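You operate a simulated robot arm through the tools that you are given. There is no shell and no other tool. Be economical: measure what you need, move in short steps, check, and stop when the job is done.

You are at the controls of a simulated robot arm. One attempt, no reset.

Task
Lift the cone off the flow table and crank 3 drops.
Fine: free the table and press reset once first; cone on the rubber mat.

The check looks at the end state, three seconds after you hand in, the way a careful person would. Anything else that was tipped, shoved, dropped, spilled or broken makes it a failure.

Robot
A 7-joint arm with a two-finger parallel gripper, fixed in place. Base frame: the origin is at the foot of the arm, x ahead of it, y to its left, z up; the work surface is at about z = 0. Readings come in mm, degrees, newtons and seconds.
With the tool pointing down near the work surface it reaches from about 240 to 620 mm from the base axis. Its first joint turns from -66.0 to 66.0 degrees. Payload 2.6 kg.
The tool frame sits at the grasp point between the pads (the TCP): z along the fingers, y along the line on which they close. The tips reach 30 mm beyond it. Largest opening 94 mm; finger width 28, thickness 10; the body of the gripper, 50 by 96 mm, starts 55 mm behind the TCP.
Orientation is told as [roll, pitch, yaw] about the base's x, y, z axes, in that order, counted from this pose: with the fingers straight down and closing along the base's y, the tool's x points along the base's -x, its y along +y and its z along -z.

Tools
- The arm moves only by the tool jog_arm. Its argument "plan" is a list of rows, each a list of 3 entries, a list of its own where there are three numbers: the shift along the base's x, y, z in mm, then the turn, a rotation vector about the base's x, y, z in degrees, then the finger opening in mm, from 0 to 94. In form: [[[tx, ty, tz], [wx, wy, wz], grip], ...]. A call has 1 to 10 rows; each row shifts and turns the commanded pose from where the row before left it. Rows are played at 5 a second. More than 50 mm and 8.6 degrees between two rows, or a gripper value outside its range, and nothing of the call is played. Where a pose cannot be reached the arm comes as near as it can. A force on the tool above 40 N (or 10 N above the force at the start of the call, whichever is more), or a blocked arm, ends the call early, and 0.2 s more pass. The fingers move at their own pace (about 72 mm/s each) and stop on an object; they squeeze with about 22 N. The grip force told is the motor's: it shows also when the fingers shut on nothing. Time passes only in rows, and 0.2 s behind the last, so rows that do not move let the fingers close. The reply holds the time, the measured pose of the TCP, the force on the tool along the base axes, the opening and the grip force, in the units named above and with some noise, with the torque about the TCP (base axes, N m) and any sound that the robot's microphone picked up.
- Cameras (640 x 400 px; columns grow to the right, rows downward): "scene" is fixed at [26.6, 431.2, 584]; the picture's right is [-0.75, -0.66, 0.00], its down [-0.30, 0.34, -0.89] and it looks along [0.59, -0.67, -0.46] (base axes); focal length 370 px, centre (320, 200). "wrist" rides on the gripper at [76, 14, -103] in the tool frame; the picture's right is [-0.18, 0.98, 0.00], its down [-0.75, -0.14, -0.64] and it looks along [-0.63, -0.12, 0.77] (tool axes); focal length 243 px, centre (320, 200). There is no depth. A picture from a camera that has moved, and an enlarged one, comes with that camera's place and axes in the base frame and with its lens. The place of the scene camera against the robot may be out by one fixed shift of up to 25 mm in any direction.
- capture(camera): a new picture of that camera. The clock stands still meanwhile.
- zoom(camera, box): a new picture of the part [left, top, right, bottom] of that camera's present view, enlarged. The clock stands still meanwhile.
- sign_off(): hands the job in; it is judged then, once.

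Work in short steps. Places have to be worked out from the pictures, the camera data and where the tool is seen: move nearer, look again, correct. Check each grasp and each placing, and mend what went wrong. You have 120 turns and 64 pictures in all, those below and enlarged ones among them. Open the gripper and draw the arm clear of the work before you hand the job in, unless the task says otherwise; then end with one line.

The tools are called as name(argument=value, ...) on one line, values as JSON. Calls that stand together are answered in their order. jog_arm: Moves the arm, as the interface text tells. Its arguments: {"type":"object","properties":{"plan":{"type":"array","items":{"type":"array"}}},"required":["plan"]} The other tools are called the same way: capture (camera) takes a picture; zoom (camera, box) takes an enlarged picture of a part of a camera's view; sign_off () hands the job in.

At the start:

```text
time_s: 0.0
tool_pos: [329.9, 146.9, 363.4]
orientation: [0.0, 0.0, 0.1]
wrist_force: [-0.3, 0.4, -0.2]
torque: [0.02, 0.03, 0.0]
width: 94.0
finger_force: 0.0
```

scene: 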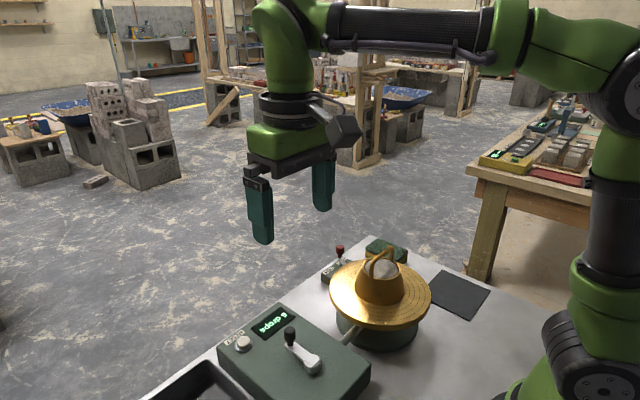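
wrist: 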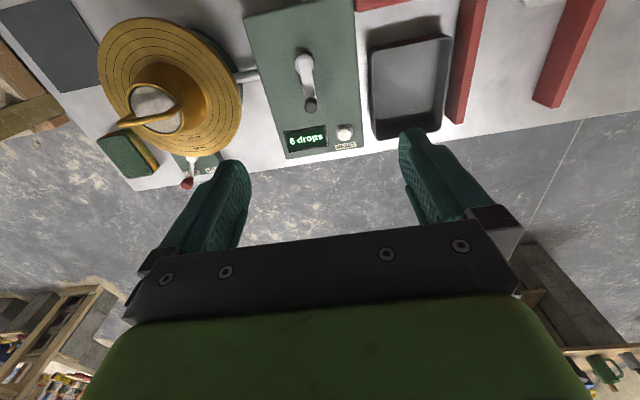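

I'll first look closely at the station: the cone, the crank box, the lever and the display.

zoom(camera="scene", box=[200, 220, 500, 400])

zoom(camera="wrist", box=[80, 0, 380, 190])

```text
2.13 times, centred on (350, 310) of scene
camera zoom: at [26.6, 431.2, 584.0], right [-0.75, -0.66, 0.0], down [-0.3, 0.34, -0.89], along [0.59, -0.67, -0.46], focal length 789 px, centre (256, -35)
```

zoom: 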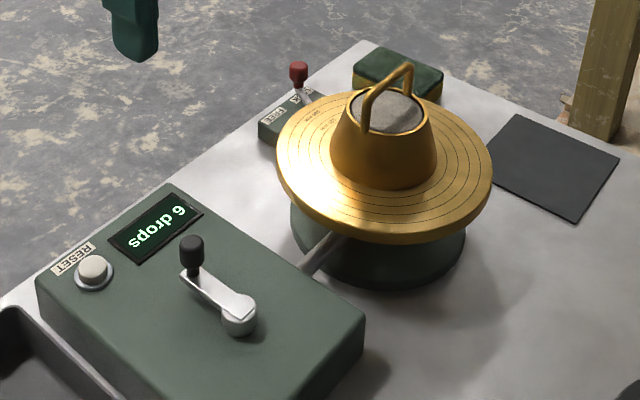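

```text
2.11 times, centred on (230, 95) of wrist
camera zoom: at [253.5, 161.1, 465.7], right [0.18, 0.98, 0.0], down [0.75, -0.14, 0.64], along [0.63, -0.12, -0.77], focal length 511 px, centre (510, 421)
```

zoom: 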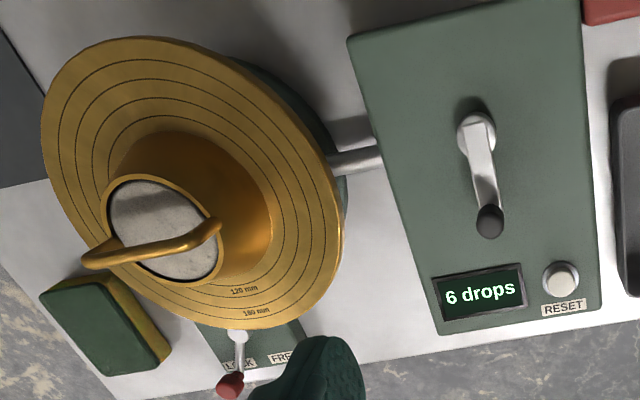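

The counter reads 6. A red LOCK/FREE lever sits beyond the table, the cone (with handle) is on the brass disc near (330,-95), and the mat is near (236,-273). I'll move over the lever for a second view.

jog_arm(plan=[[[-10, -45, -10], [0, 0, 0], 94], [[-10, -45, -10], [0, 0, 0], 94], [[-10, -45, -10], [0, 0, 0], 94], [[-10, -45, -10], [0, 0, 0], 94], [[0, 0, 0], [0, 0, 0], 94]])

capture(camera="wrist")

```text
time_s: 1.2
tool_pos: [290.4, -33.1, 321.9]
orientation: [0.0, 0.0, 0.1]
wrist_force: [-0.2, -0.6, -0.9]
torque: [-0.04, 0.02, -0.02]
width: 94.0
finger_force: 0.1
```

```text
59 pictures are left
camera wrist: at [214.9, -20.0, 423.8], right [0.18, 0.98, 0.0], down [0.75, -0.14, 0.64], along [0.63, -0.12, -0.77], focal length 243 px, centre (320, 200)
```

wrist: 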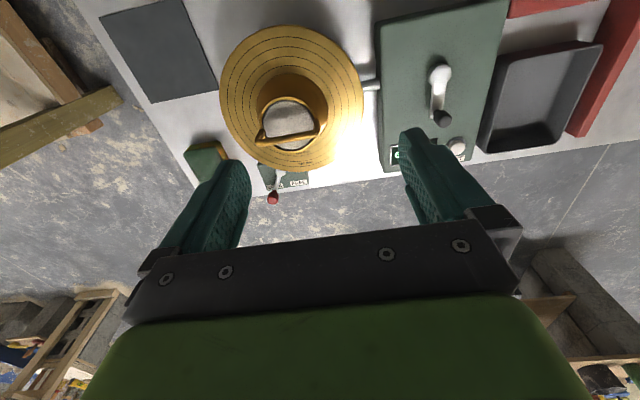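

The lever is visible between the fingers; I zoom in for detail.

zoom(camera="wrist", box=[240, 130, 340, 210])

zoom(camera="wrist", box=[80, 0, 400, 200])

zoom(camera="scene", box=[300, 230, 420, 310])

```text
5.00 times, centred on (290, 170) of wrist
camera zoom: at [214.9, -20.0, 423.8], right [0.18, 0.98, 0.0], down [0.75, -0.14, 0.64], along [0.63, -0.12, -0.77], focal length 1213 px, centre (470, 350)
```

zoom: 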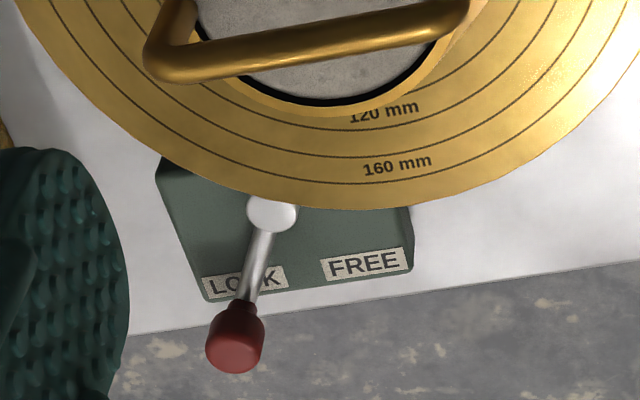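

```text
2.00 times, centred on (240, 100) of wrist
camera zoom: at [214.9, -20.0, 423.8], right [0.18, 0.98, 0.0], down [0.75, -0.14, 0.64], along [0.63, -0.12, -0.77], focal length 485 px, centre (480, 400)
```

zoom: 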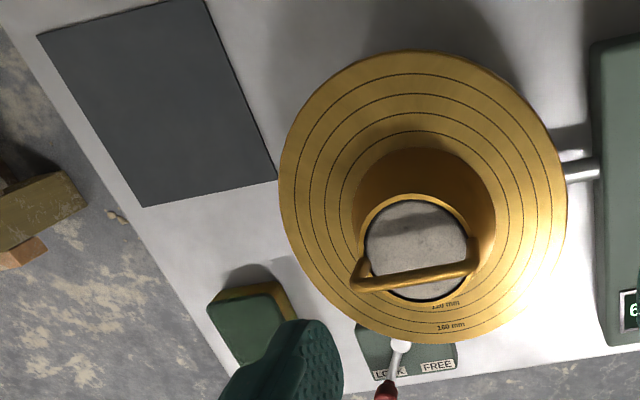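

```text
5.00 times, centred on (360, 270) of scene
camera zoom: at [26.6, 431.2, 584.0], right [-0.75, -0.66, 0.0], down [-0.3, 0.34, -0.89], along [0.59, -0.67, -0.46], focal length 1849 px, centre (120, -150)
```

zoom: 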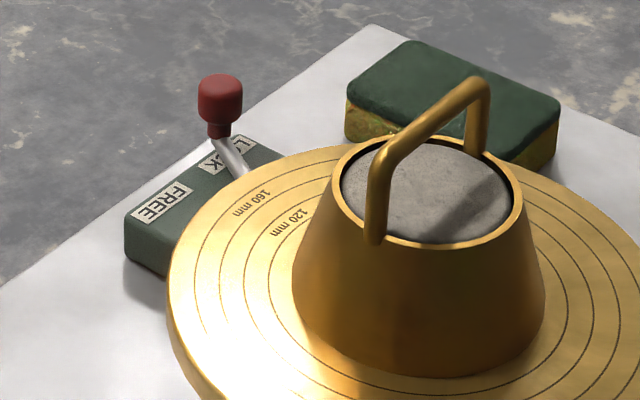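

Triangulating two wrist views: lever knob ≈ (497,-168,51), hub ≈ (451,-141), FREE direction at +y; cone/plate centre ≈ (331,-81), handle top ≈ z 152. I move above the knob with fingers half open.

jog_arm(plan=[[[42, -27, -10], [0, 0, 0], 50], [[42, -27, -20], [0, 0, 0], 50], [[42, -27, -30], [0, 0, 0], 50], [[42, -27, -35], [0, 0, 0], 50], [[42, -27, -40], [0, 0, 0], 50], [[0, 0, -47], [0, 0, 0], 50], [[0, 0, 0], [0, 0, 0], 50]])

capture(camera="wrist")

capture(camera="scene")

```text
refused: row 1 steps farther than a row can; nothing moved
```

```text
55 pictures are left
camera wrist: at [214.9, -20.0, 423.8], right [0.18, 0.98, 0.0], down [0.75, -0.14, 0.64], along [0.63, -0.12, -0.77], focal length 243 px, centre (320, 200)
```

wrist: 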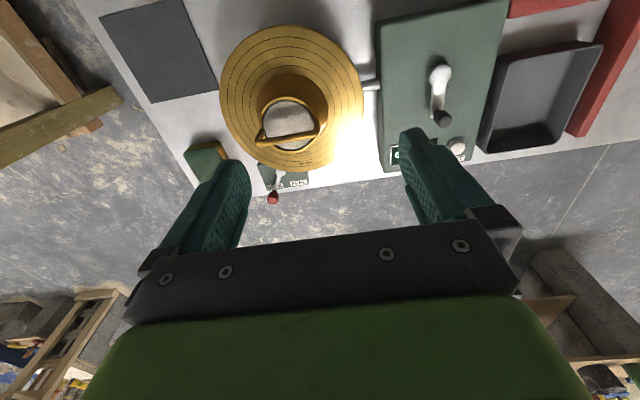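

```text
54 pictures are left
```

scene: 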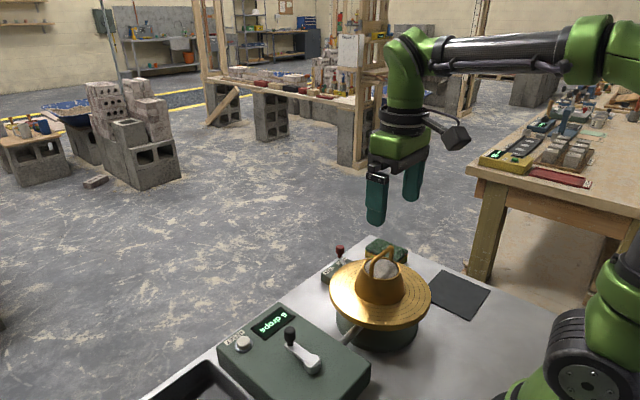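

The call was refused because the step was over 50 mm. I repeat the approach with smaller steps, staying high until clear of the cone.

jog_arm(plan=[[[40, -26, 0], [0, 0, 0], 50], [[40, -26, 0], [0, 0, 0], 50], [[40, -26, -5], [0, 0, 0], 50], [[40, -26, -10], [0, 0, 0], 50], [[40, -26, -10], [0, 0, 0], 50], [[9, -5, -45], [0, 0, 0], 50], [[0, 0, -45], [0, 0, 0], 50], [[0, 0, -45], [0, 0, 0], 50], [[0, 0, 0], [0, 0, 0], 50]])

capture(camera="wrist")

zoom(camera="scene", box=[260, 160, 440, 290])

```text
time_s: 3.2
tool_pos: [496.5, -166.5, 163.0]
orientation: [-0.1, 0.0, 0.0]
wrist_force: [0.4, 0.0, -1.2]
torque: [-0.02, -0.01, 0.0]
width: 50.0
finger_force: 0.1
```

```text
53 pictures are left
camera wrist: at [419.9, -152.5, 265.1], right [0.18, 0.98, 0.0], down [0.75, -0.14, 0.64], along [0.63, -0.12, -0.77], focal length 243 px, centre (320, 200)
```

wrist: 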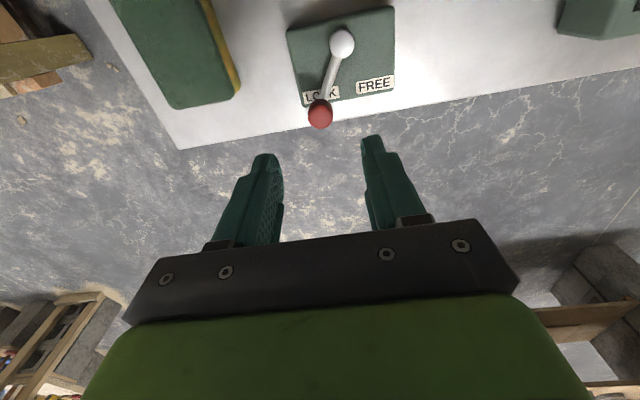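

```text
3.08 times, centred on (350, 225) of scene
camera zoom: at [26.6, 431.2, 584.0], right [-0.75, -0.66, 0.0], down [-0.3, 0.34, -0.89], along [0.59, -0.67, -0.46], focal length 1138 px, centre (228, 123)
```

zoom: 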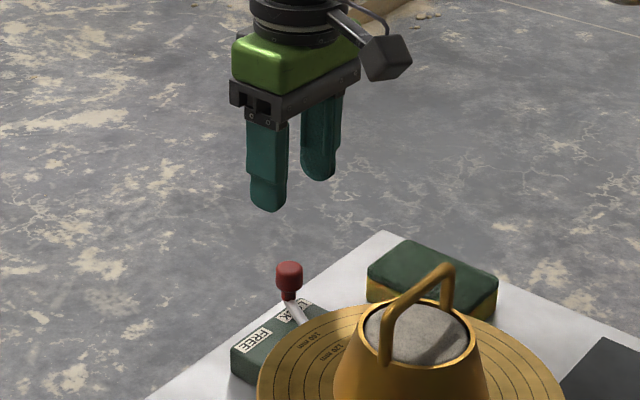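

The knob check from this nearer view gives (498,-168), right beneath the TCP. I descend to z≈70 with the knob between the fingers, then look.

jog_arm(plan=[[[1, -1, -40], [0, 0, 0], 50], [[0, 0, -40], [0, 0, 0], 50], [[0, 0, -13], [0, 0, 0], 50], [[0, 0, 0], [0, 0, 0], 50]])

zoom(camera="scene", box=[260, 160, 440, 290])

```text
time_s: 4.2
tool_pos: [497.3, -167.9, 69.9]
orientation: [0.1, 0.0, 0.0]
wrist_force: [0.0, 0.4, -0.2]
torque: [-0.01, 0.03, 0.0]
width: 49.7
finger_force: 0.0
```

```text
3.08 times, centred on (350, 225) of scene
camera zoom: at [26.6, 431.2, 584.0], right [-0.75, -0.66, 0.0], down [-0.3, 0.34, -0.89], along [0.59, -0.67, -0.46], focal length 1138 px, centre (228, 123)
```

zoom: 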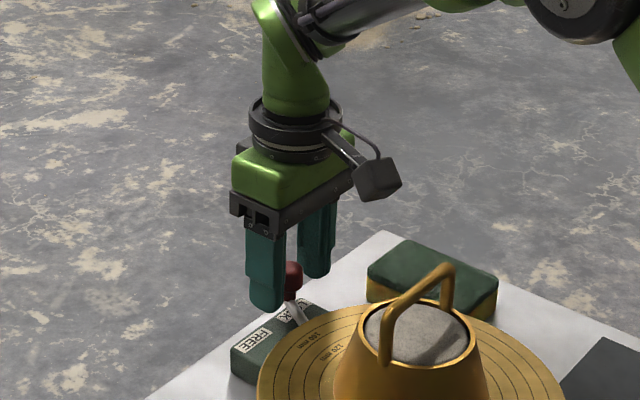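

The fingers straddle the knob. I narrow to 30 and sweep it in +y along its arc in small steps.

jog_arm(plan=[[[0, 0, 0], [0, 0, 0], 30], [[2, 8, 0], [0, 0, 0], 30], [[3, 8, 0], [0, 0, 0], 30], [[2, 8, 0], [0, 0, 0], 30], [[0, 8, 0], [0, 0, 0], 30], [[-1, 8, 0], [0, 0, 0], 30], [[-2, 8, 0], [0, 0, 0], 30], [[-3, 6, 0], [0, 0, 0], 30], [[0, 0, 0], [0, 0, 0], 30]])

capture(camera="wrist")

```text
time_s: 6.2
tool_pos: [500.0, -114.2, 68.4]
orientation: [0.1, 0.1, 0.0]
wrist_force: [0.4, 1.0, 0.0]
torque: [0.02, 0.03, 0.0]
width: 30.0
finger_force: 0.0
```

```text
50 pictures are left
camera wrist: at [423.5, -100.2, 172.5], right [0.18, 0.98, 0.0], down [0.75, -0.14, 0.64], along [0.63, -0.12, -0.77], focal length 243 px, centre (320, 200)
```

wrist: 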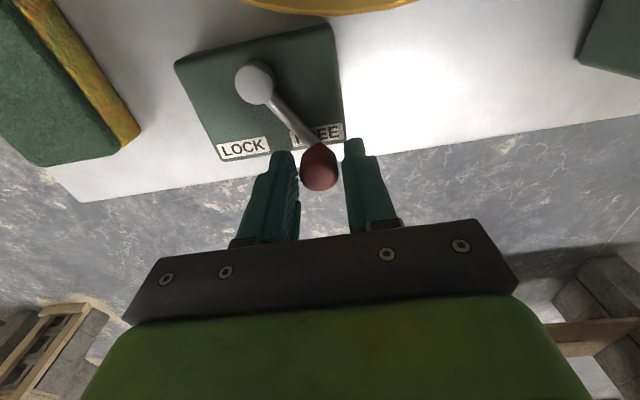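

The lever now lies over FREE and seems to have moved on ahead of the finger. I nudge a little further to make sure it is at its end stop.

jog_arm(plan=[[[-1, 5, 0], [0, 0, 0], 30], [[-2, 5, 0], [0, 0, 0], 30], [[0, 0, 0], [0, 0, 0], 30]])

capture(camera="wrist")

```text
time_s: 7.0
tool_pos: [495.6, -106.9, 71.0]
orientation: [-0.2, -0.1, 0.0]
wrist_force: [1.1, -10.2, 2.6]
torque: [-0.22, -0.15, 0.01]
width: 35.8
finger_force: 5.1
```

```text
49 pictures are left
camera wrist: at [420.1, -92.5, 173.2], right [0.18, 0.98, 0.0], down [0.75, -0.14, 0.64], along [0.63, -0.12, -0.77], focal length 243 px, centre (320, 200)
```

wrist: 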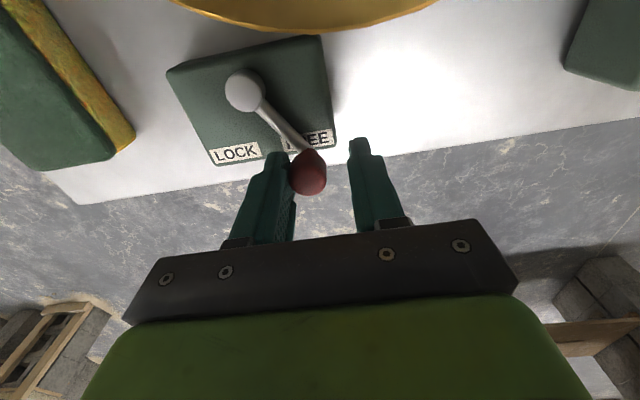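

The force reading of about 10 N confirms the end stop: the lever is at FREE. I back off, rise, and go toward the reset button, estimated at (445,168,54).

jog_arm(plan=[[[0, -6, 0], [0, 0, 0], 36], [[0, 0, 45], [0, 0, 0], 40], [[0, 0, 45], [0, 0, 0], 40], [[-5, 45, 0], [0, 0, 0], 20], [[-5, 45, 0], [0, 0, 0], 0], [[-5, 45, 0], [0, 0, 0], 0], [[-10, 45, 0], [0, 0, 0], 0], [[-10, 45, 0], [0, 0, 0], 0], [[-10, 45, 0], [0, 0, 0], 0], [[0, 0, 0], [0, 0, 0], 0]])

capture(camera="wrist")

capture(camera="scene")

```text
time_s: 9.2
tool_pos: [449.6, 161.1, 162.1]
orientation: [0.0, 0.0, 0.0]
wrist_force: [0.4, 0.6, -0.5]
torque: [0.0, 0.0, 0.0]
width: 0.0
finger_force: 22.1
```

```text
48 pictures are left
camera wrist: at [373.5, 175.1, 264.3], right [0.18, 0.98, 0.0], down [0.75, -0.14, 0.64], along [0.63, -0.12, -0.77], focal length 243 px, centre (320, 200)
```

wrist: 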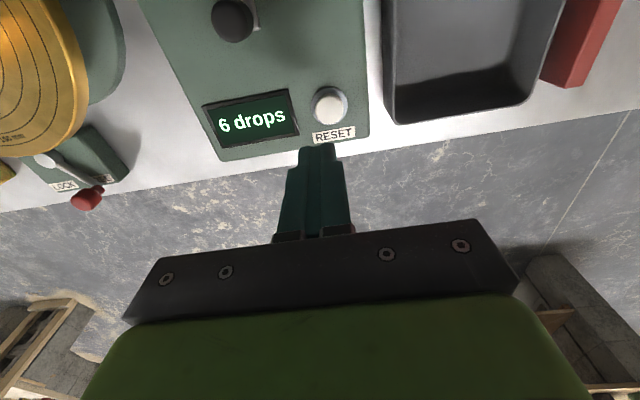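

```text
47 pictures are left
```

scene: 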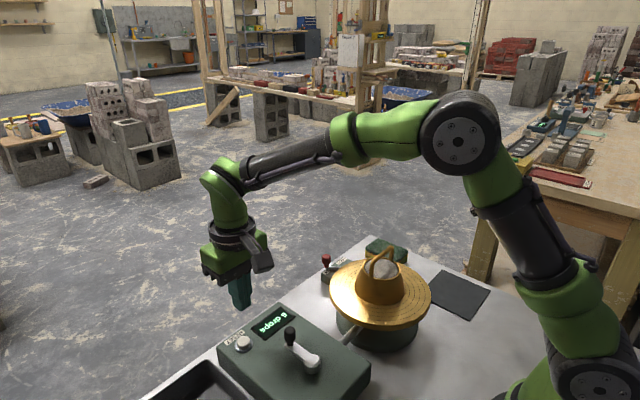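

The button works out at (442,168.5), top near z 54. I align and lower the closed fingertips to just above it.

jog_arm(plan=[[[-7.5, 7.5, -35], [0, 0, 0], 0], [[0, 0, -30], [0, 0, 0], 0], [[0, 0, 0], [0, 0, 0], 0]])

zoom(camera="wrist", box=[200, 40, 440, 200])

zoom(camera="scene", box=[190, 270, 350, 380])

```text
time_s: 10.0
tool_pos: [443.7, 170.6, 94.6]
orientation: [0.1, 0.0, 0.1]
wrist_force: [0.2, -0.4, 0.2]
torque: [0.01, 0.01, -0.01]
width: 0.1
finger_force: 22.6
```

```text
2.50 times, centred on (320, 120) of wrist
camera zoom: at [366.8, 182.9, 197.4], right [0.18, 0.98, 0.0], down [0.75, -0.14, 0.64], along [0.63, -0.12, -0.77], focal length 606 px, centre (320, 400)
```

zoom: 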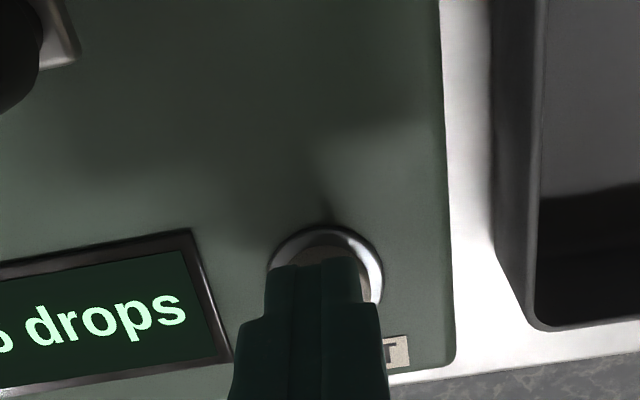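

```text
3.64 times, centred on (270, 325) of scene
camera zoom: at [26.6, 431.2, 584.0], right [-0.75, -0.66, 0.0], down [-0.3, 0.34, -0.89], along [0.59, -0.67, -0.46], focal length 1344 px, centre (502, -254)
```

zoom: 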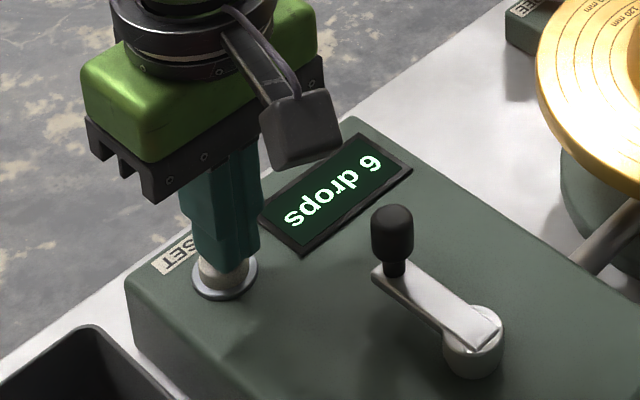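

The tip is over the button. I press in small steps until it contacts, then look at the display.

jog_arm(plan=[[[0, -1, -4], [0, 0, 0], 0], [[0, 0, -3], [0, 0, 0], 0], [[0, 0, -2], [0, 0, 0], 0], [[0, 0, -2], [0, 0, 0], 0]])

zoom(camera="scene", box=[190, 270, 350, 380])

```text
time_s: 11.0
tool_pos: [444.9, 167.5, 85.5]
orientation: [0.0, -0.1, 0.0]
wrist_force: [-6.5, -0.2, 13.1]
torque: [0.0, 0.18, 0.0]
width: 0.0
finger_force: 21.5
heard: click
```

```text
3.64 times, centred on (270, 325) of scene
camera zoom: at [26.5, 431.2, 584.0], right [-0.75, -0.66, 0.0], down [-0.3, 0.34, -0.89], along [0.59, -0.67, -0.46], focal length 1344 px, centre (502, -254)
```

zoom: 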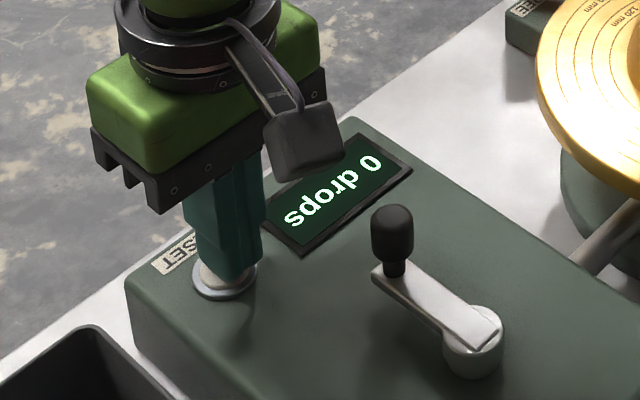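

Click heard and the display now reads 0 drops. I rise straight up once and start turning the gripper -90° so it can close across the cone's handle, whose bar runs along y at x≈335.

jog_arm(plan=[[[0, 0, 40], [0, 0, 0], 0], [[0, 0, 45], [0, 0, 0], 0], [[0, 0, 45], [0, 0, 0], 20], [[0, 0, 40], [0, 0, -8.2], 40], [[-10, -25, 5], [0, 0, -8.2], 60], [[-10, -25, 0], [0, 0, -8.2], 60], [[-10, -25, 0], [0, 0, -8.2], 60], [[-10, -25, 0], [0, 0, -8.2], 60], [[-10, -25, 0], [0, 0, -8.2], 60], [[-10, -25, 0], [0, 0, -8.2], 60]])

jog_arm(plan=[[[-10, -20, 0], [0, 0, -8.2], 60], [[-10, -20, 0], [0, 0, -8.2], 60], [[-10, -20, 0], [0, 0, -8.2], 60], [[-10, -20, 0], [0, 0, -8.0], 60], [[-10, -20, 0], [0, 0, 0], 60], [[0, 0, 0], [0, 0, 0], 60]])

capture(camera="wrist")

capture(camera="scene")

```text
time_s: 13.2
tool_pos: [385.5, 14.1, 259.9]
orientation: [0.0, 0.1, -57.5]
wrist_force: [-0.6, -0.2, 0.5]
torque: [0.02, 0.0, -0.02]
width: 59.9
finger_force: 0.1
```

```text
time_s: 14.6
tool_pos: [336.5, -85.3, 260.8]
orientation: [0.0, -0.1, -89.9]
wrist_force: [0.0, -0.3, -0.7]
torque: [-0.04, 0.03, -0.01]
width: 59.9
finger_force: 0.1
```

```text
43 pictures are left
camera wrist: at [350.2, -9.7, 363.2], right [0.98, -0.18, 0.0], down [-0.14, -0.75, 0.64], along [-0.12, -0.63, -0.77], focal length 243 px, centre (320, 200)
```

wrist: 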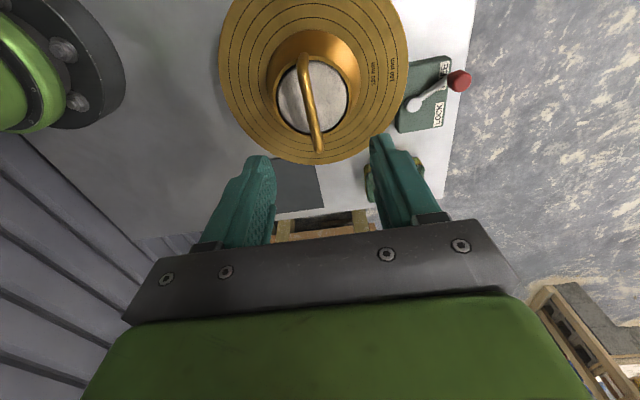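

```text
42 pictures are left
```

scene: 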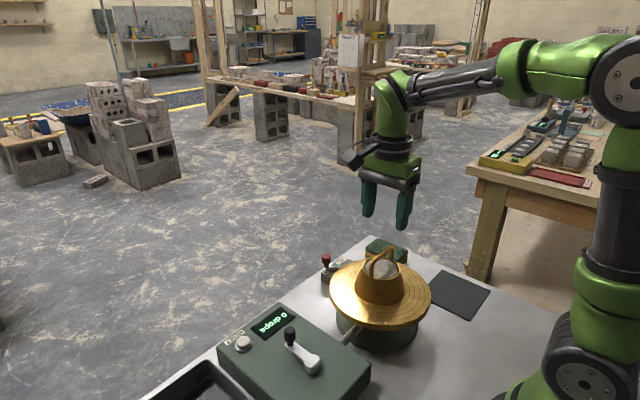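

Reprojected, the handle bar runs from about (332,-43) to (328,-119), height 152–163. I centre on (331,-81) and lower to z 185 with opening 45, then check.

jog_arm(plan=[[[-5, 4, -35], [0, 0, 0], 45], [[0, 0, -40], [0, 0, 0], 45], [[0, 0, 0], [0, 0, 0], 45]])

capture(camera="wrist")

zoom(camera="scene", box=[300, 180, 460, 340])

```text
time_s: 15.4
tool_pos: [329.8, -79.6, 185.7]
orientation: [0.0, -0.1, -90.0]
wrist_force: [-0.8, 0.0, 0.1]
torque: [0.0, 0.02, 0.0]
width: 45.0
finger_force: 0.1
```

```text
41 pictures are left
camera wrist: at [343.7, -4.9, 288.1], right [0.98, -0.18, 0.0], down [-0.14, -0.75, 0.64], along [-0.12, -0.63, -0.77], focal length 243 px, centre (320, 200)
```

wrist: 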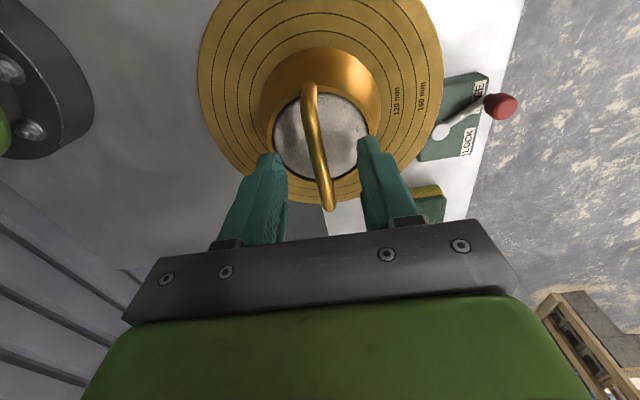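

```text
2.50 times, centred on (380, 260) of scene
camera zoom: at [26.6, 431.2, 584.0], right [-0.75, -0.66, 0.0], down [-0.3, 0.34, -0.89], along [0.59, -0.67, -0.46], focal length 924 px, centre (170, 50)
```

zoom: 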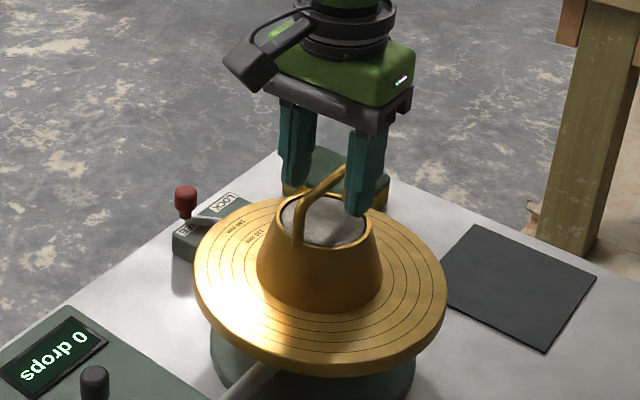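

The bar lies centred between the fingers (tilted about 2°). I trim yaw, lower 20 mm so the bar is within the pads while tips stay above the rim, and close.

jog_arm(plan=[[[0.5, -1, -10], [0, 0, -2], 45], [[0, 0, -10], [0, 0, 0], 45], [[0, 0, 0], [0, 0, 0], 30], [[0, 0, 0], [0, 0, 0], 15], [[0, 0, 0], [0, 0, 0], 0], [[0, 0, 0], [0, 0, 0], 0]])

zoom(camera="scene", box=[300, 180, 460, 340])

```text
time_s: 16.8
tool_pos: [329.9, -82.2, 164.5]
orientation: [-0.1, 0.1, -92.0]
wrist_force: [0.5, -0.1, -0.2]
torque: [-0.02, 0.0, 0.04]
width: 13.2
finger_force: 21.8
```

```text
2.50 times, centred on (380, 260) of scene
camera zoom: at [26.6, 431.2, 584.0], right [-0.75, -0.66, 0.0], down [-0.3, 0.34, -0.89], along [0.59, -0.67, -0.46], focal length 924 px, centre (170, 50)
```

zoom: 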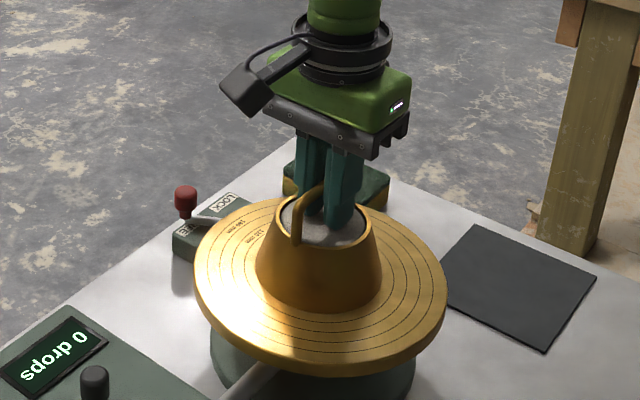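

The bar is held (13.2 mm, no side load). I lift straight up slowly at first so the mortar stays put.

jog_arm(plan=[[[0, 0, 3], [0, 0, 0], 0], [[0, 0, 4], [0, 0, 0], 0], [[0, 0, 6], [0, 0, 0], 0], [[0, 0, 8], [0, 0, 0], 0], [[0, 0, 10], [0, 0, 0], 0], [[0, 0, 15], [0, 0, 0], 0], [[0, 0, 20], [0, 0, 0], 0], [[0, 0, 20], [0, 0, 0], 0], [[0, 0, 20], [0, 0, 0], 0], [[0, 0, 0], [0, 0, 0], 0]])

capture(camera="wrist")

capture(camera="scene")

```text
time_s: 19.0
tool_pos: [331.0, -80.2, 270.2]
orientation: [0.0, 0.0, -91.9]
wrist_force: [-0.4, -0.1, -3.0]
torque: [0.01, 0.02, 0.0]
width: 8.7
finger_force: 22.0
```

```text
38 pictures are left
camera wrist: at [348.2, -5.1, 373.0], right [0.98, -0.22, 0.0], down [-0.17, -0.75, 0.64], along [-0.14, -0.63, -0.77], focal length 243 px, centre (320, 200)
```

wrist: 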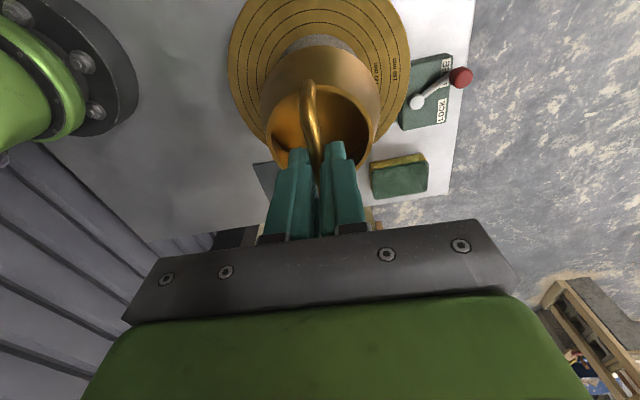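

```text
37 pictures are left
```

scene: 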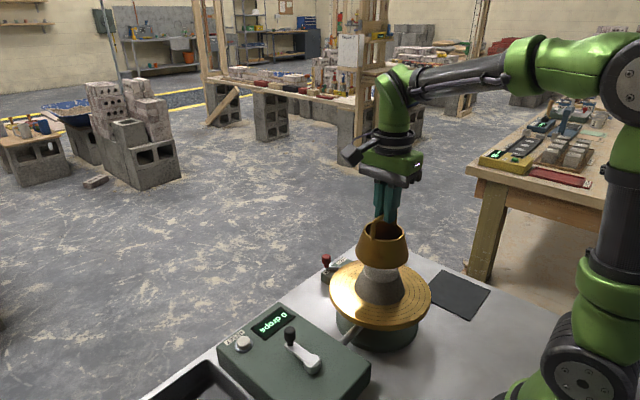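

Cone lifted cleanly, mortar stands on the plate. Mat corners reproject to x 183–300, y −204…−329 (centre ≈ (242,−266)); I rise a bit and carry the cone there smoothly.

jog_arm(plan=[[[0, 0, 20], [0, 0, 0], 0], [[-5, -12, 10], [0, 0, 0], 0], [[-12, -25, 0], [0, 0, 0], 0], [[-14, -29, 0], [0, 0, 0], 0], [[-14, -29, 0], [0, 0, 0], 0], [[-14, -29, 0], [0, 0, 0], 0], [[-14, -29, 0], [0, 0, 0], 0], [[-11, -22, 0], [0, 0, 0], 0], [[-5, -11, 0], [0, 0, 0], 0], [[0, 0, 0], [0, 0, 0], 0]])

capture(camera="wrist")

capture(camera="scene")

```text
time_s: 21.2
tool_pos: [242.9, -266.7, 299.2]
orientation: [0.0, 0.0, -91.9]
wrist_force: [0.0, -0.2, -3.7]
torque: [-0.02, 0.01, -0.01]
width: 8.5
finger_force: 23.0
```

```text
36 pictures are left
camera wrist: at [258.3, -191.5, 401.9], right [0.98, -0.22, 0.0], down [-0.17, -0.75, 0.64], along [-0.14, -0.63, -0.77], focal length 243 px, centre (320, 200)
```

wrist: 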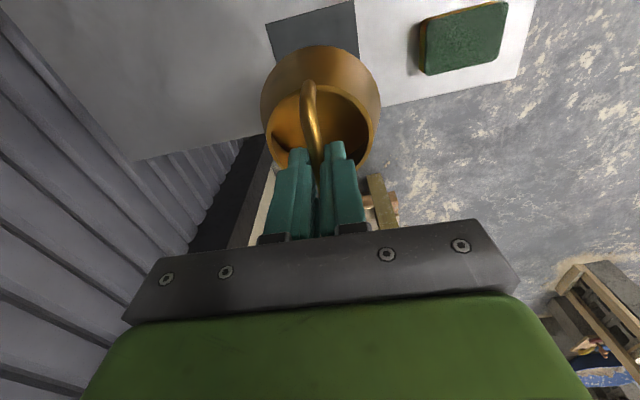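

```text
35 pictures are left
```

scene: 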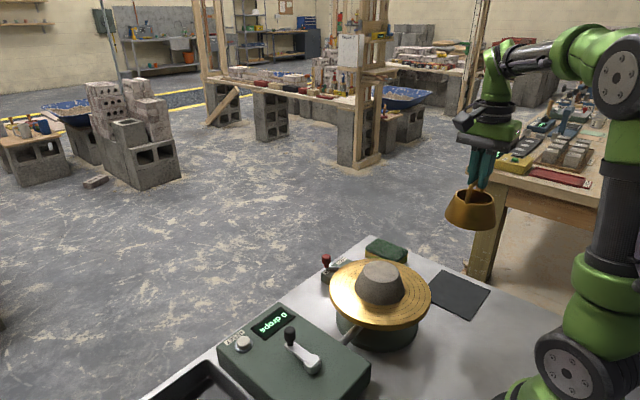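

Near edge of the mat reprojects to x 182–302, y −205, confirming the centre. I lower to about 20 mm above it and check the overlap.

jog_arm(plan=[[[-1, 0, -30], [0, 0, 0], 0], [[0, 0, -40], [0, 0, 0], 0], [[0, 0, -40], [0, 0, 0], 0], [[0, 0, -40], [0, 0, 0], 0], [[0, 0, -35], [0, 0, 0], 0], [[0, 0, -10], [0, 0, 0], 0], [[0, 0, 0], [0, 0, 0], 0]])

capture(camera="wrist")

zoom(camera="scene", box=[380, 200, 540, 330])

```text
time_s: 22.8
tool_pos: [241.5, -265.6, 103.1]
orientation: [0.1, 0.0, -92.0]
wrist_force: [-8.0, 2.3, 14.6]
torque: [0.12, 0.15, 0.03]
width: 8.6
finger_force: 21.4
```

```text
34 pictures are left
camera wrist: at [258.0, -191.5, 205.6], right [0.98, -0.22, 0.0], down [-0.17, -0.75, 0.64], along [-0.14, -0.63, -0.77], focal length 243 px, centre (320, 200)
```

wrist: 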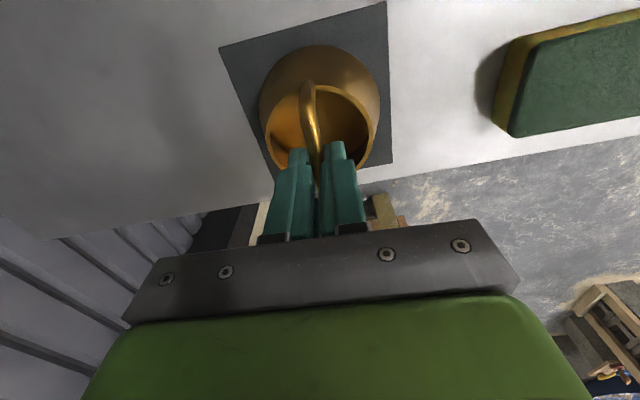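

```text
3.08 times, centred on (460, 265) of scene
camera zoom: at [26.5, 431.3, 583.9], right [-0.75, -0.66, 0.0], down [-0.3, 0.34, -0.89], along [0.59, -0.67, -0.46], focal length 1138 px, centre (-111, 0)
```

zoom: 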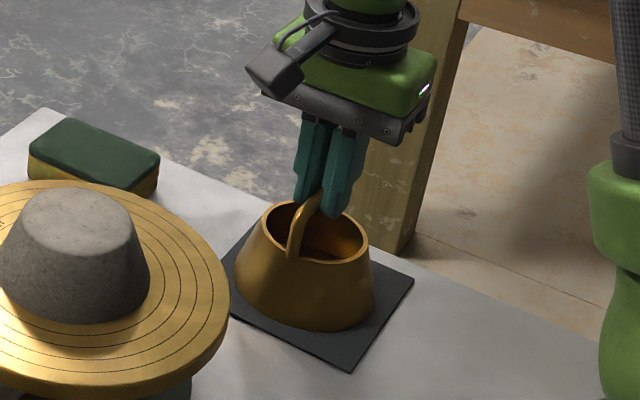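

The cone already touched down (14.6 N, z 103) and sits within the mat. I ease the load, open the fingers, and withdraw straight up.

jog_arm(plan=[[[0, 0, 0.5], [0, 0, 0], 0], [[0, 0, 0], [0, 0, 0], 15], [[0, 0, 0], [0, 0, 0], 30], [[0, 0, 0], [0, 0, 0], 40], [[0, 0, 15], [0, 0, 0], 40], [[0, 0, 30], [0, 0, 0], 40], [[0, 0, 45], [0, 0, 0], 40], [[0, 0, 45], [0, 0, 0], 40], [[0, 0, 45], [0, 0, 0], 40], [[0, 0, 0], [0, 0, 0], 40]])

zoom(camera="scene", box=[300, 220, 540, 370])

capture(camera="wrist")

```text
time_s: 25.0
tool_pos: [239.2, -268.2, 288.1]
orientation: [0.0, 0.0, -92.0]
wrist_force: [-0.7, 0.4, -0.3]
torque: [0.0, 0.01, -0.02]
width: 39.8
finger_force: 0.1
```

```text
2.67 times, centred on (420, 295) of scene
camera zoom: at [26.6, 431.2, 584.0], right [-0.75, -0.66, 0.0], down [-0.3, 0.34, -0.89], along [0.59, -0.67, -0.46], focal length 986 px, centre (53, -53)
```

zoom: 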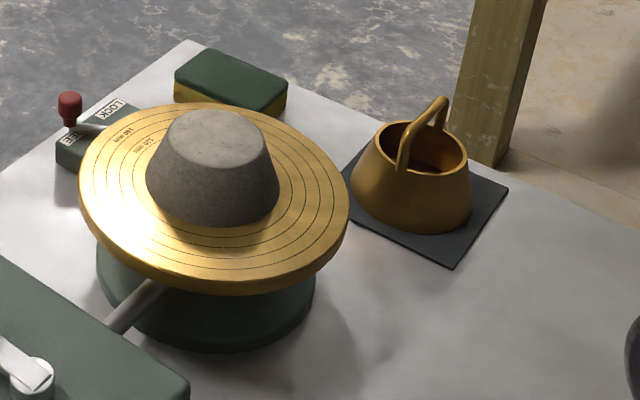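

```text
31 pictures are left
camera wrist: at [255.6, -193.3, 390.3], right [0.98, -0.22, 0.0], down [-0.17, -0.75, 0.64], along [-0.14, -0.63, -0.77], focal length 243 px, centre (320, 200)
```

wrist: 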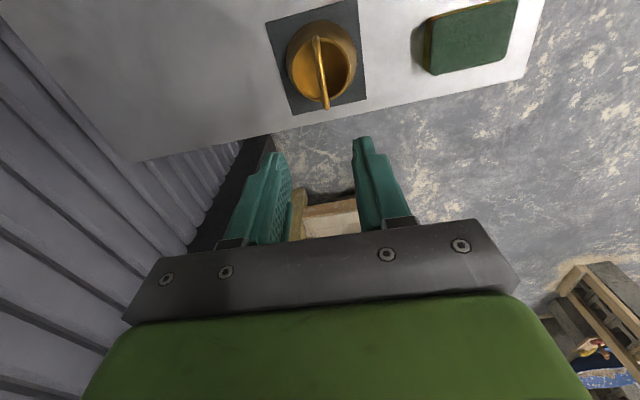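

The cone stands upright on the mat and the mortar is intact on the plate. Now I go over to the crank box, turning the gripper back.

jog_arm(plan=[[[8, 34, 0], [0, 0, 8.4], 40], [[8, 34, 0], [0, 0, 8.4], 40], [[8, 34, 0], [0, 0, 8.4], 40], [[8, 34, 0], [0, 0, 8.4], 40], [[8, 34, 0], [0, 0, 8.4], 40], [[8, 34, 0], [0, 0, 8.4], 40], [[8, 34, 0], [0, 0, 8.4], 40], [[8, 34, 0], [0, 0, 8.4], 40], [[8, 34, 0], [0, 0, 8.4], 40], [[8, 34, 0], [0, 0, 8.4], 40]])

jog_arm(plan=[[[8, 34, 0], [0, 0, 8.0], 40], [[8, 16, -30], [0, 0, 0], 40], [[0, 0, -30], [0, 0, 0], 40], [[0, 0, 0], [0, 0, 0], 40]])

capture(camera="wrist")

zoom(camera="scene", box=[200, 280, 400, 400])

```text
time_s: 27.2
tool_pos: [320.6, 74.3, 285.9]
orientation: [0.0, 0.0, -8.0]
wrist_force: [0.0, -0.1, 0.0]
torque: [0.02, 0.03, 0.01]
width: 39.8
finger_force: 0.1
```

```text
time_s: 28.2
tool_pos: [336.8, 124.1, 225.4]
orientation: [0.0, -0.1, 0.1]
wrist_force: [0.4, 0.1, -0.3]
torque: [0.0, -0.02, 0.0]
width: 39.6
finger_force: 0.0
```

```text
30 pictures are left
camera wrist: at [261.3, 137.3, 327.7], right [0.18, 0.98, 0.0], down [0.75, -0.14, 0.64], along [0.63, -0.12, -0.77], focal length 243 px, centre (320, 200)
```

wrist: 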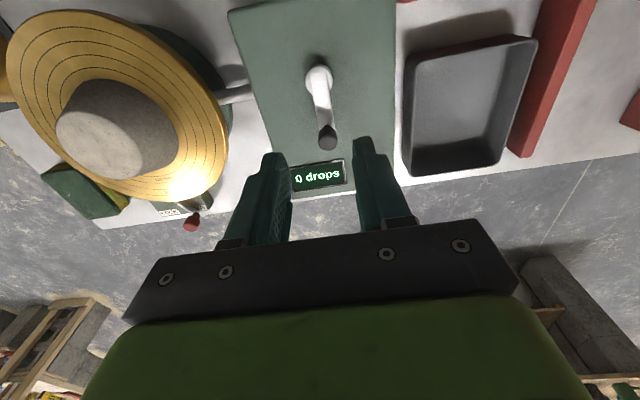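

```text
3.20 times, centred on (300, 340) of scene
camera zoom: at [26.6, 431.2, 584.0], right [-0.75, -0.66, 0.0], down [-0.3, 0.34, -0.89], along [0.59, -0.67, -0.46], focal length 1183 px, centre (384, -248)
```

zoom: 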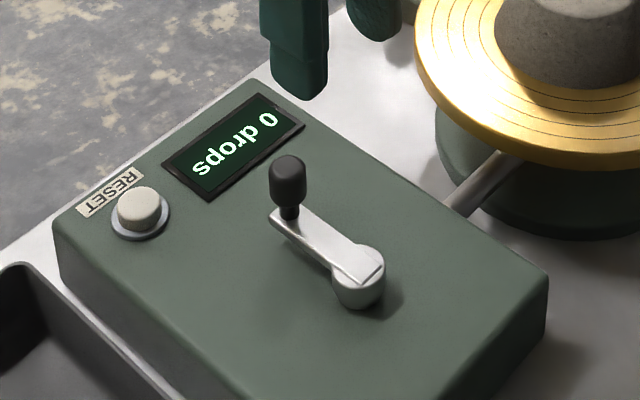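

Knob estimated at (371,125, top z≈85), pivot at about (319,125). I move above the knob and look closer to refine.

jog_arm(plan=[[[34, 1, -30], [0, 0, 0], 50], [[0, 0, -40], [0, 0, 0], 50], [[0, 0, 0], [0, 0, 0], 50]])

capture(camera="wrist")

zoom(camera="scene", box=[200, 260, 400, 400])

```text
time_s: 29.0
tool_pos: [368.6, 122.7, 155.6]
orientation: [0.0, 0.0, 0.0]
wrist_force: [-0.2, 0.4, -0.6]
torque: [0.03, -0.02, -0.01]
width: 50.0
finger_force: 0.0
```

```text
28 pictures are left
camera wrist: at [293.4, 136.7, 258.5], right [0.18, 0.98, 0.0], down [0.75, -0.14, 0.64], along [0.63, -0.12, -0.77], focal length 243 px, centre (320, 200)
```

wrist: 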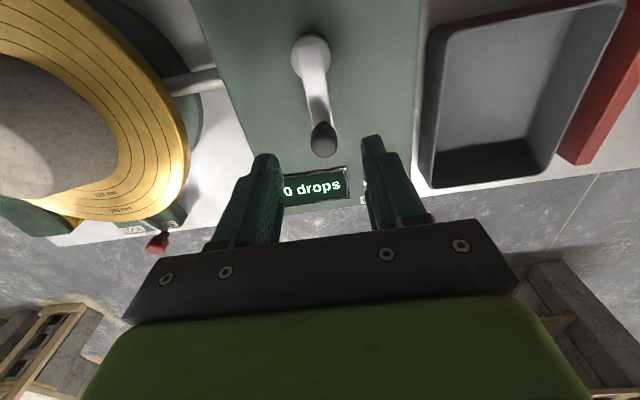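

```text
2.86 times, centred on (300, 330) of scene
camera zoom: at [26.6, 431.2, 584.0], right [-0.75, -0.66, 0.0], down [-0.3, 0.34, -0.89], along [0.59, -0.67, -0.46], focal length 1056 px, centre (377, -171)
```

zoom: 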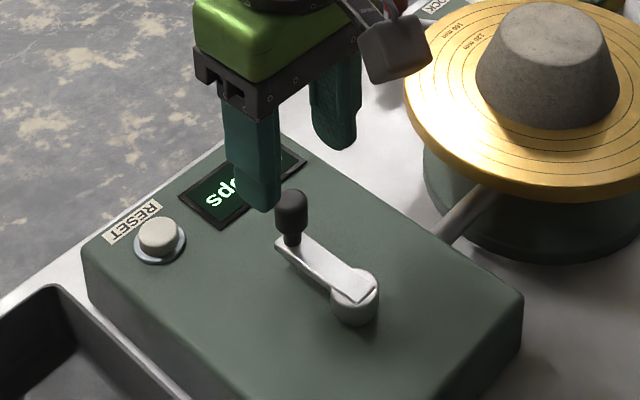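

Refined: knob ≈ (372,122), hub ≈ (322,124), radius ≈ 50. I descend around the knob keeping the tips above the crank arm, then check.

jog_arm(plan=[[[4, 0, -25], [0, 0, 0], 50], [[0, 0, -27], [0, 0, 0], 50], [[0, 0, 0], [0, 0, 0], 50]])

zoom(camera="wrist", box=[200, 0, 440, 200])

zoom(camera="scene", box=[220, 280, 360, 390])

```text
time_s: 29.8
tool_pos: [375.5, 123.1, 103.1]
orientation: [0.0, 0.0, 0.0]
wrist_force: [0.2, -0.7, -0.7]
torque: [0.02, 0.01, -0.03]
width: 50.2
finger_force: 0.1
```

```text
2.00 times, centred on (320, 100) of wrist
camera zoom: at [298.4, 136.4, 205.9], right [0.18, 0.98, 0.0], down [0.75, -0.14, 0.64], along [0.63, -0.12, -0.77], focal length 485 px, centre (320, 400)
```

zoom: 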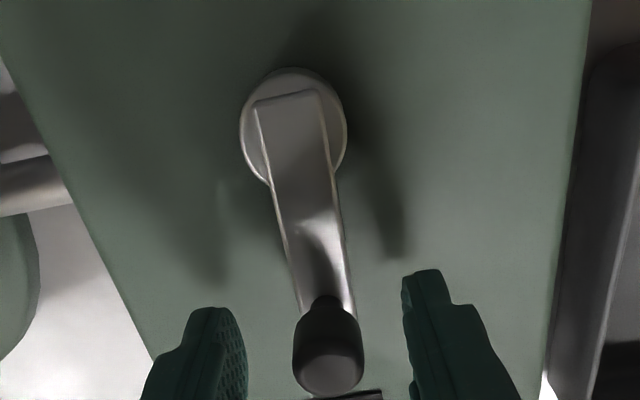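

```text
3.64 times, centred on (290, 335) of scene
camera zoom: at [26.6, 431.2, 584.0], right [-0.75, -0.66, 0.0], down [-0.3, 0.34, -0.89], along [0.59, -0.67, -0.46], focal length 1344 px, centre (429, -291)
```

zoom: 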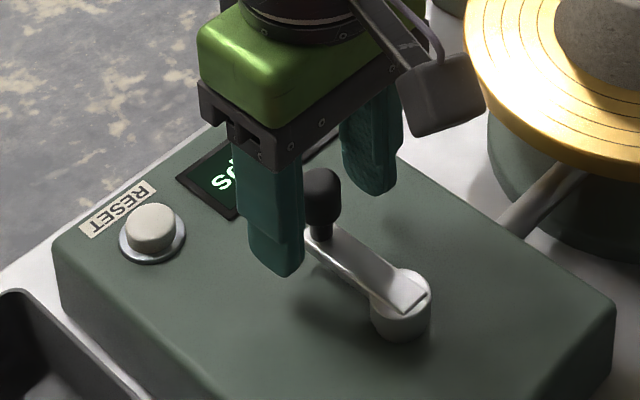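

Knob refined to about (380,122.6), hub (325,124), so radius ≈ 55. I shift onto the knob, lower slightly and close on it.

jog_arm(plan=[[[4, -0.5, -3], [0, 0, 0], 50], [[0, 0, 0], [0, 0, 0], 25], [[0, 0, 0], [0, 0, 0], 0], [[0, 0, 0], [0, 0, 0], 0]])

zoom(camera="wrist", box=[200, 0, 440, 200])

```text
time_s: 30.8
tool_pos: [380.0, 123.4, 101.7]
orientation: [0.0, -0.1, 0.1]
wrist_force: [1.1, 1.4, 0.4]
torque: [-0.07, -0.08, -0.07]
width: 19.2
finger_force: 44.5
```

```text
2.00 times, centred on (320, 100) of wrist
camera zoom: at [303.1, 136.2, 203.6], right [0.18, 0.98, 0.0], down [0.75, -0.14, 0.64], along [0.63, -0.12, -0.77], focal length 485 px, centre (320, 400)
```

zoom: 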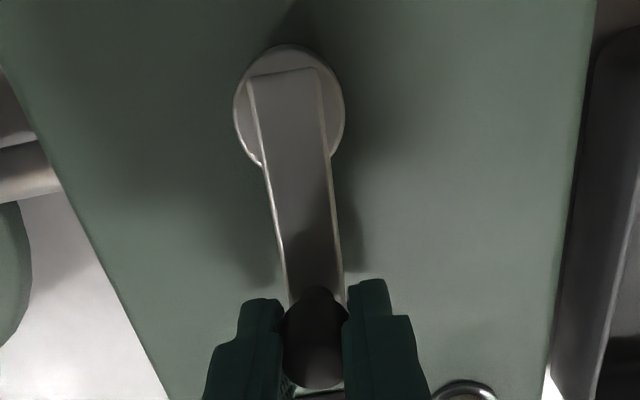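

The knob is held (19.2 mm). I crank a first 60° clockwise and watch the forces to find whether it turns freely this way.

jog_arm(plan=[[[-1.2, -11.4, 0], [0, 0, 0], 0], [[-3.55, -10.9, 0], [0, 0, 0], 0], [[-5.75, -10, 0], [0, 0, 0], 0], [[-7.7, -8.5, 0], [0, 0, 0], 0], [[-9.3, -6.8, 0], [0, 0, 0], 0]])

capture(camera="wrist")

zoom(camera="scene", box=[220, 280, 360, 390])

```text
time_s: 32.0
tool_pos: [349.0, 79.1, 99.1]
orientation: [0.2, 0.2, 0.2]
wrist_force: [-2.3, 28.9, -4.1]
torque: [0.24, -0.46, -0.41]
width: 19.5
finger_force: 44.9
```

```text
23 pictures are left
camera wrist: at [273.8, 92.2, 202.5], right [0.18, 0.98, 0.0], down [0.76, -0.14, 0.64], along [0.63, -0.11, -0.77], focal length 243 px, centre (320, 200)
```

wrist: 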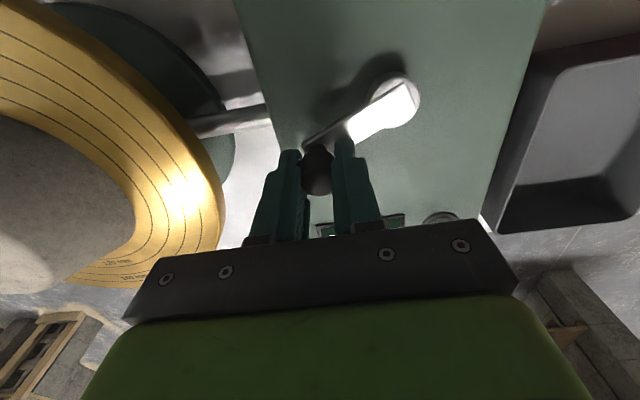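

```text
3.64 times, centred on (290, 335) of scene
camera zoom: at [26.6, 431.3, 583.9], right [-0.75, -0.66, 0.0], down [-0.3, 0.34, -0.89], along [0.59, -0.67, -0.46], focal length 1344 px, centre (429, -291)
```

zoom: 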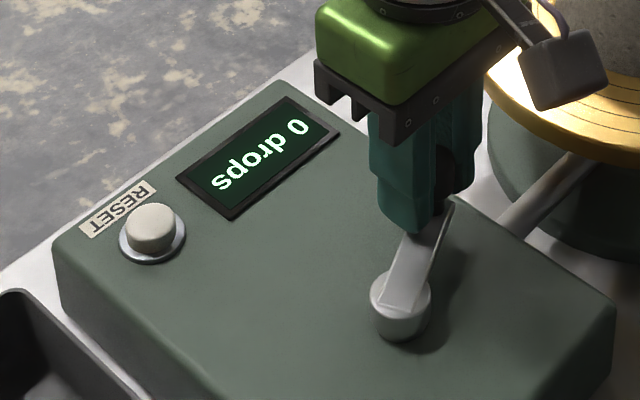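

The crank turned freely clockwise; the side force suggests the true radius is about 51 with pivot (326,123). I continue on the corrected circle to −120°.

jog_arm(plan=[[[-6.5, 0, 0], [0, 0, 0], 0], [[-6.8, -1.2, 0], [0, 0, 0], 0], [[-6.6, -0.9, 0], [0, 0, 0], 0], [[-6.6, -0.4, 0], [0, 0, 0], 0], [[-6.6, 0.4, 0], [0, 0, 0], 0], [[-6.6, 1.3, 0], [0, 0, 0], 0], [[-12.3, 5.1, 0], [0, 0, 0], 0]])

capture(camera="wrist")

```text
time_s: 33.6
tool_pos: [302.3, 80.5, 102.1]
orientation: [0.1, -0.5, 0.2]
wrist_force: [21.8, 23.6, -4.9]
torque: [0.5, -0.07, -0.22]
width: 19.3
finger_force: 44.9
```

```text
21 pictures are left
camera wrist: at [225.3, 94.0, 203.6], right [0.18, 0.98, 0.0], down [0.75, -0.14, 0.65], along [0.64, -0.12, -0.76], focal length 243 px, centre (320, 200)
```

wrist: 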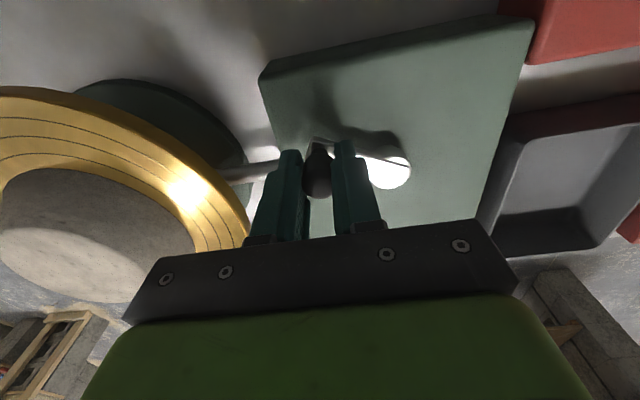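

The crank follows; the remaining inward force suggests radius ≈ 49, centre (326,124.5). I continue with this correction through −180°.

jog_arm(plan=[[[-4, 5, 0], [0, 0, 0], 0], [[-5.1, 5.6, 0], [0, 0, 0], 0], [[-4.2, 4.8, 0], [0, 0, 0], 0], [[-3.6, 5.3, 0], [0, 0, 0], 0], [[-4.9, 11.8, 0], [0, 0, 0], 0], [[-1.7, 12.7, 0], [0, 0, 0], 0], [[1.7, 12.7, 0], [0, 0, 0], 0], [[4.9, 11.8, 0], [0, 0, 0], 0]])

capture(camera="scene")

```text
time_s: 35.4
tool_pos: [281.2, 151.3, 99.2]
orientation: [0.0, 0.0, 0.0]
wrist_force: [-0.4, -11.3, 2.3]
torque: [-0.17, 0.54, -0.37]
width: 19.4
finger_force: 45.0
```

```text
20 pictures are left
```

scene: 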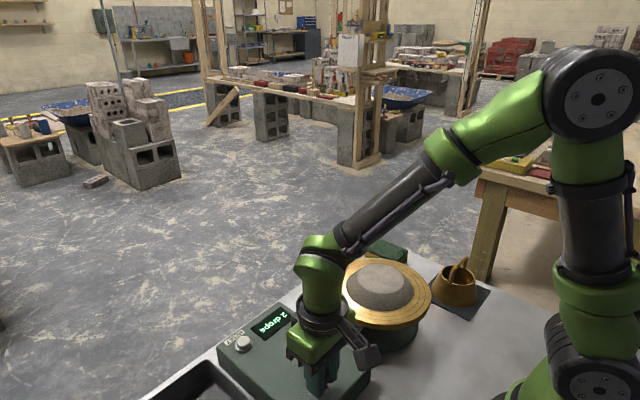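

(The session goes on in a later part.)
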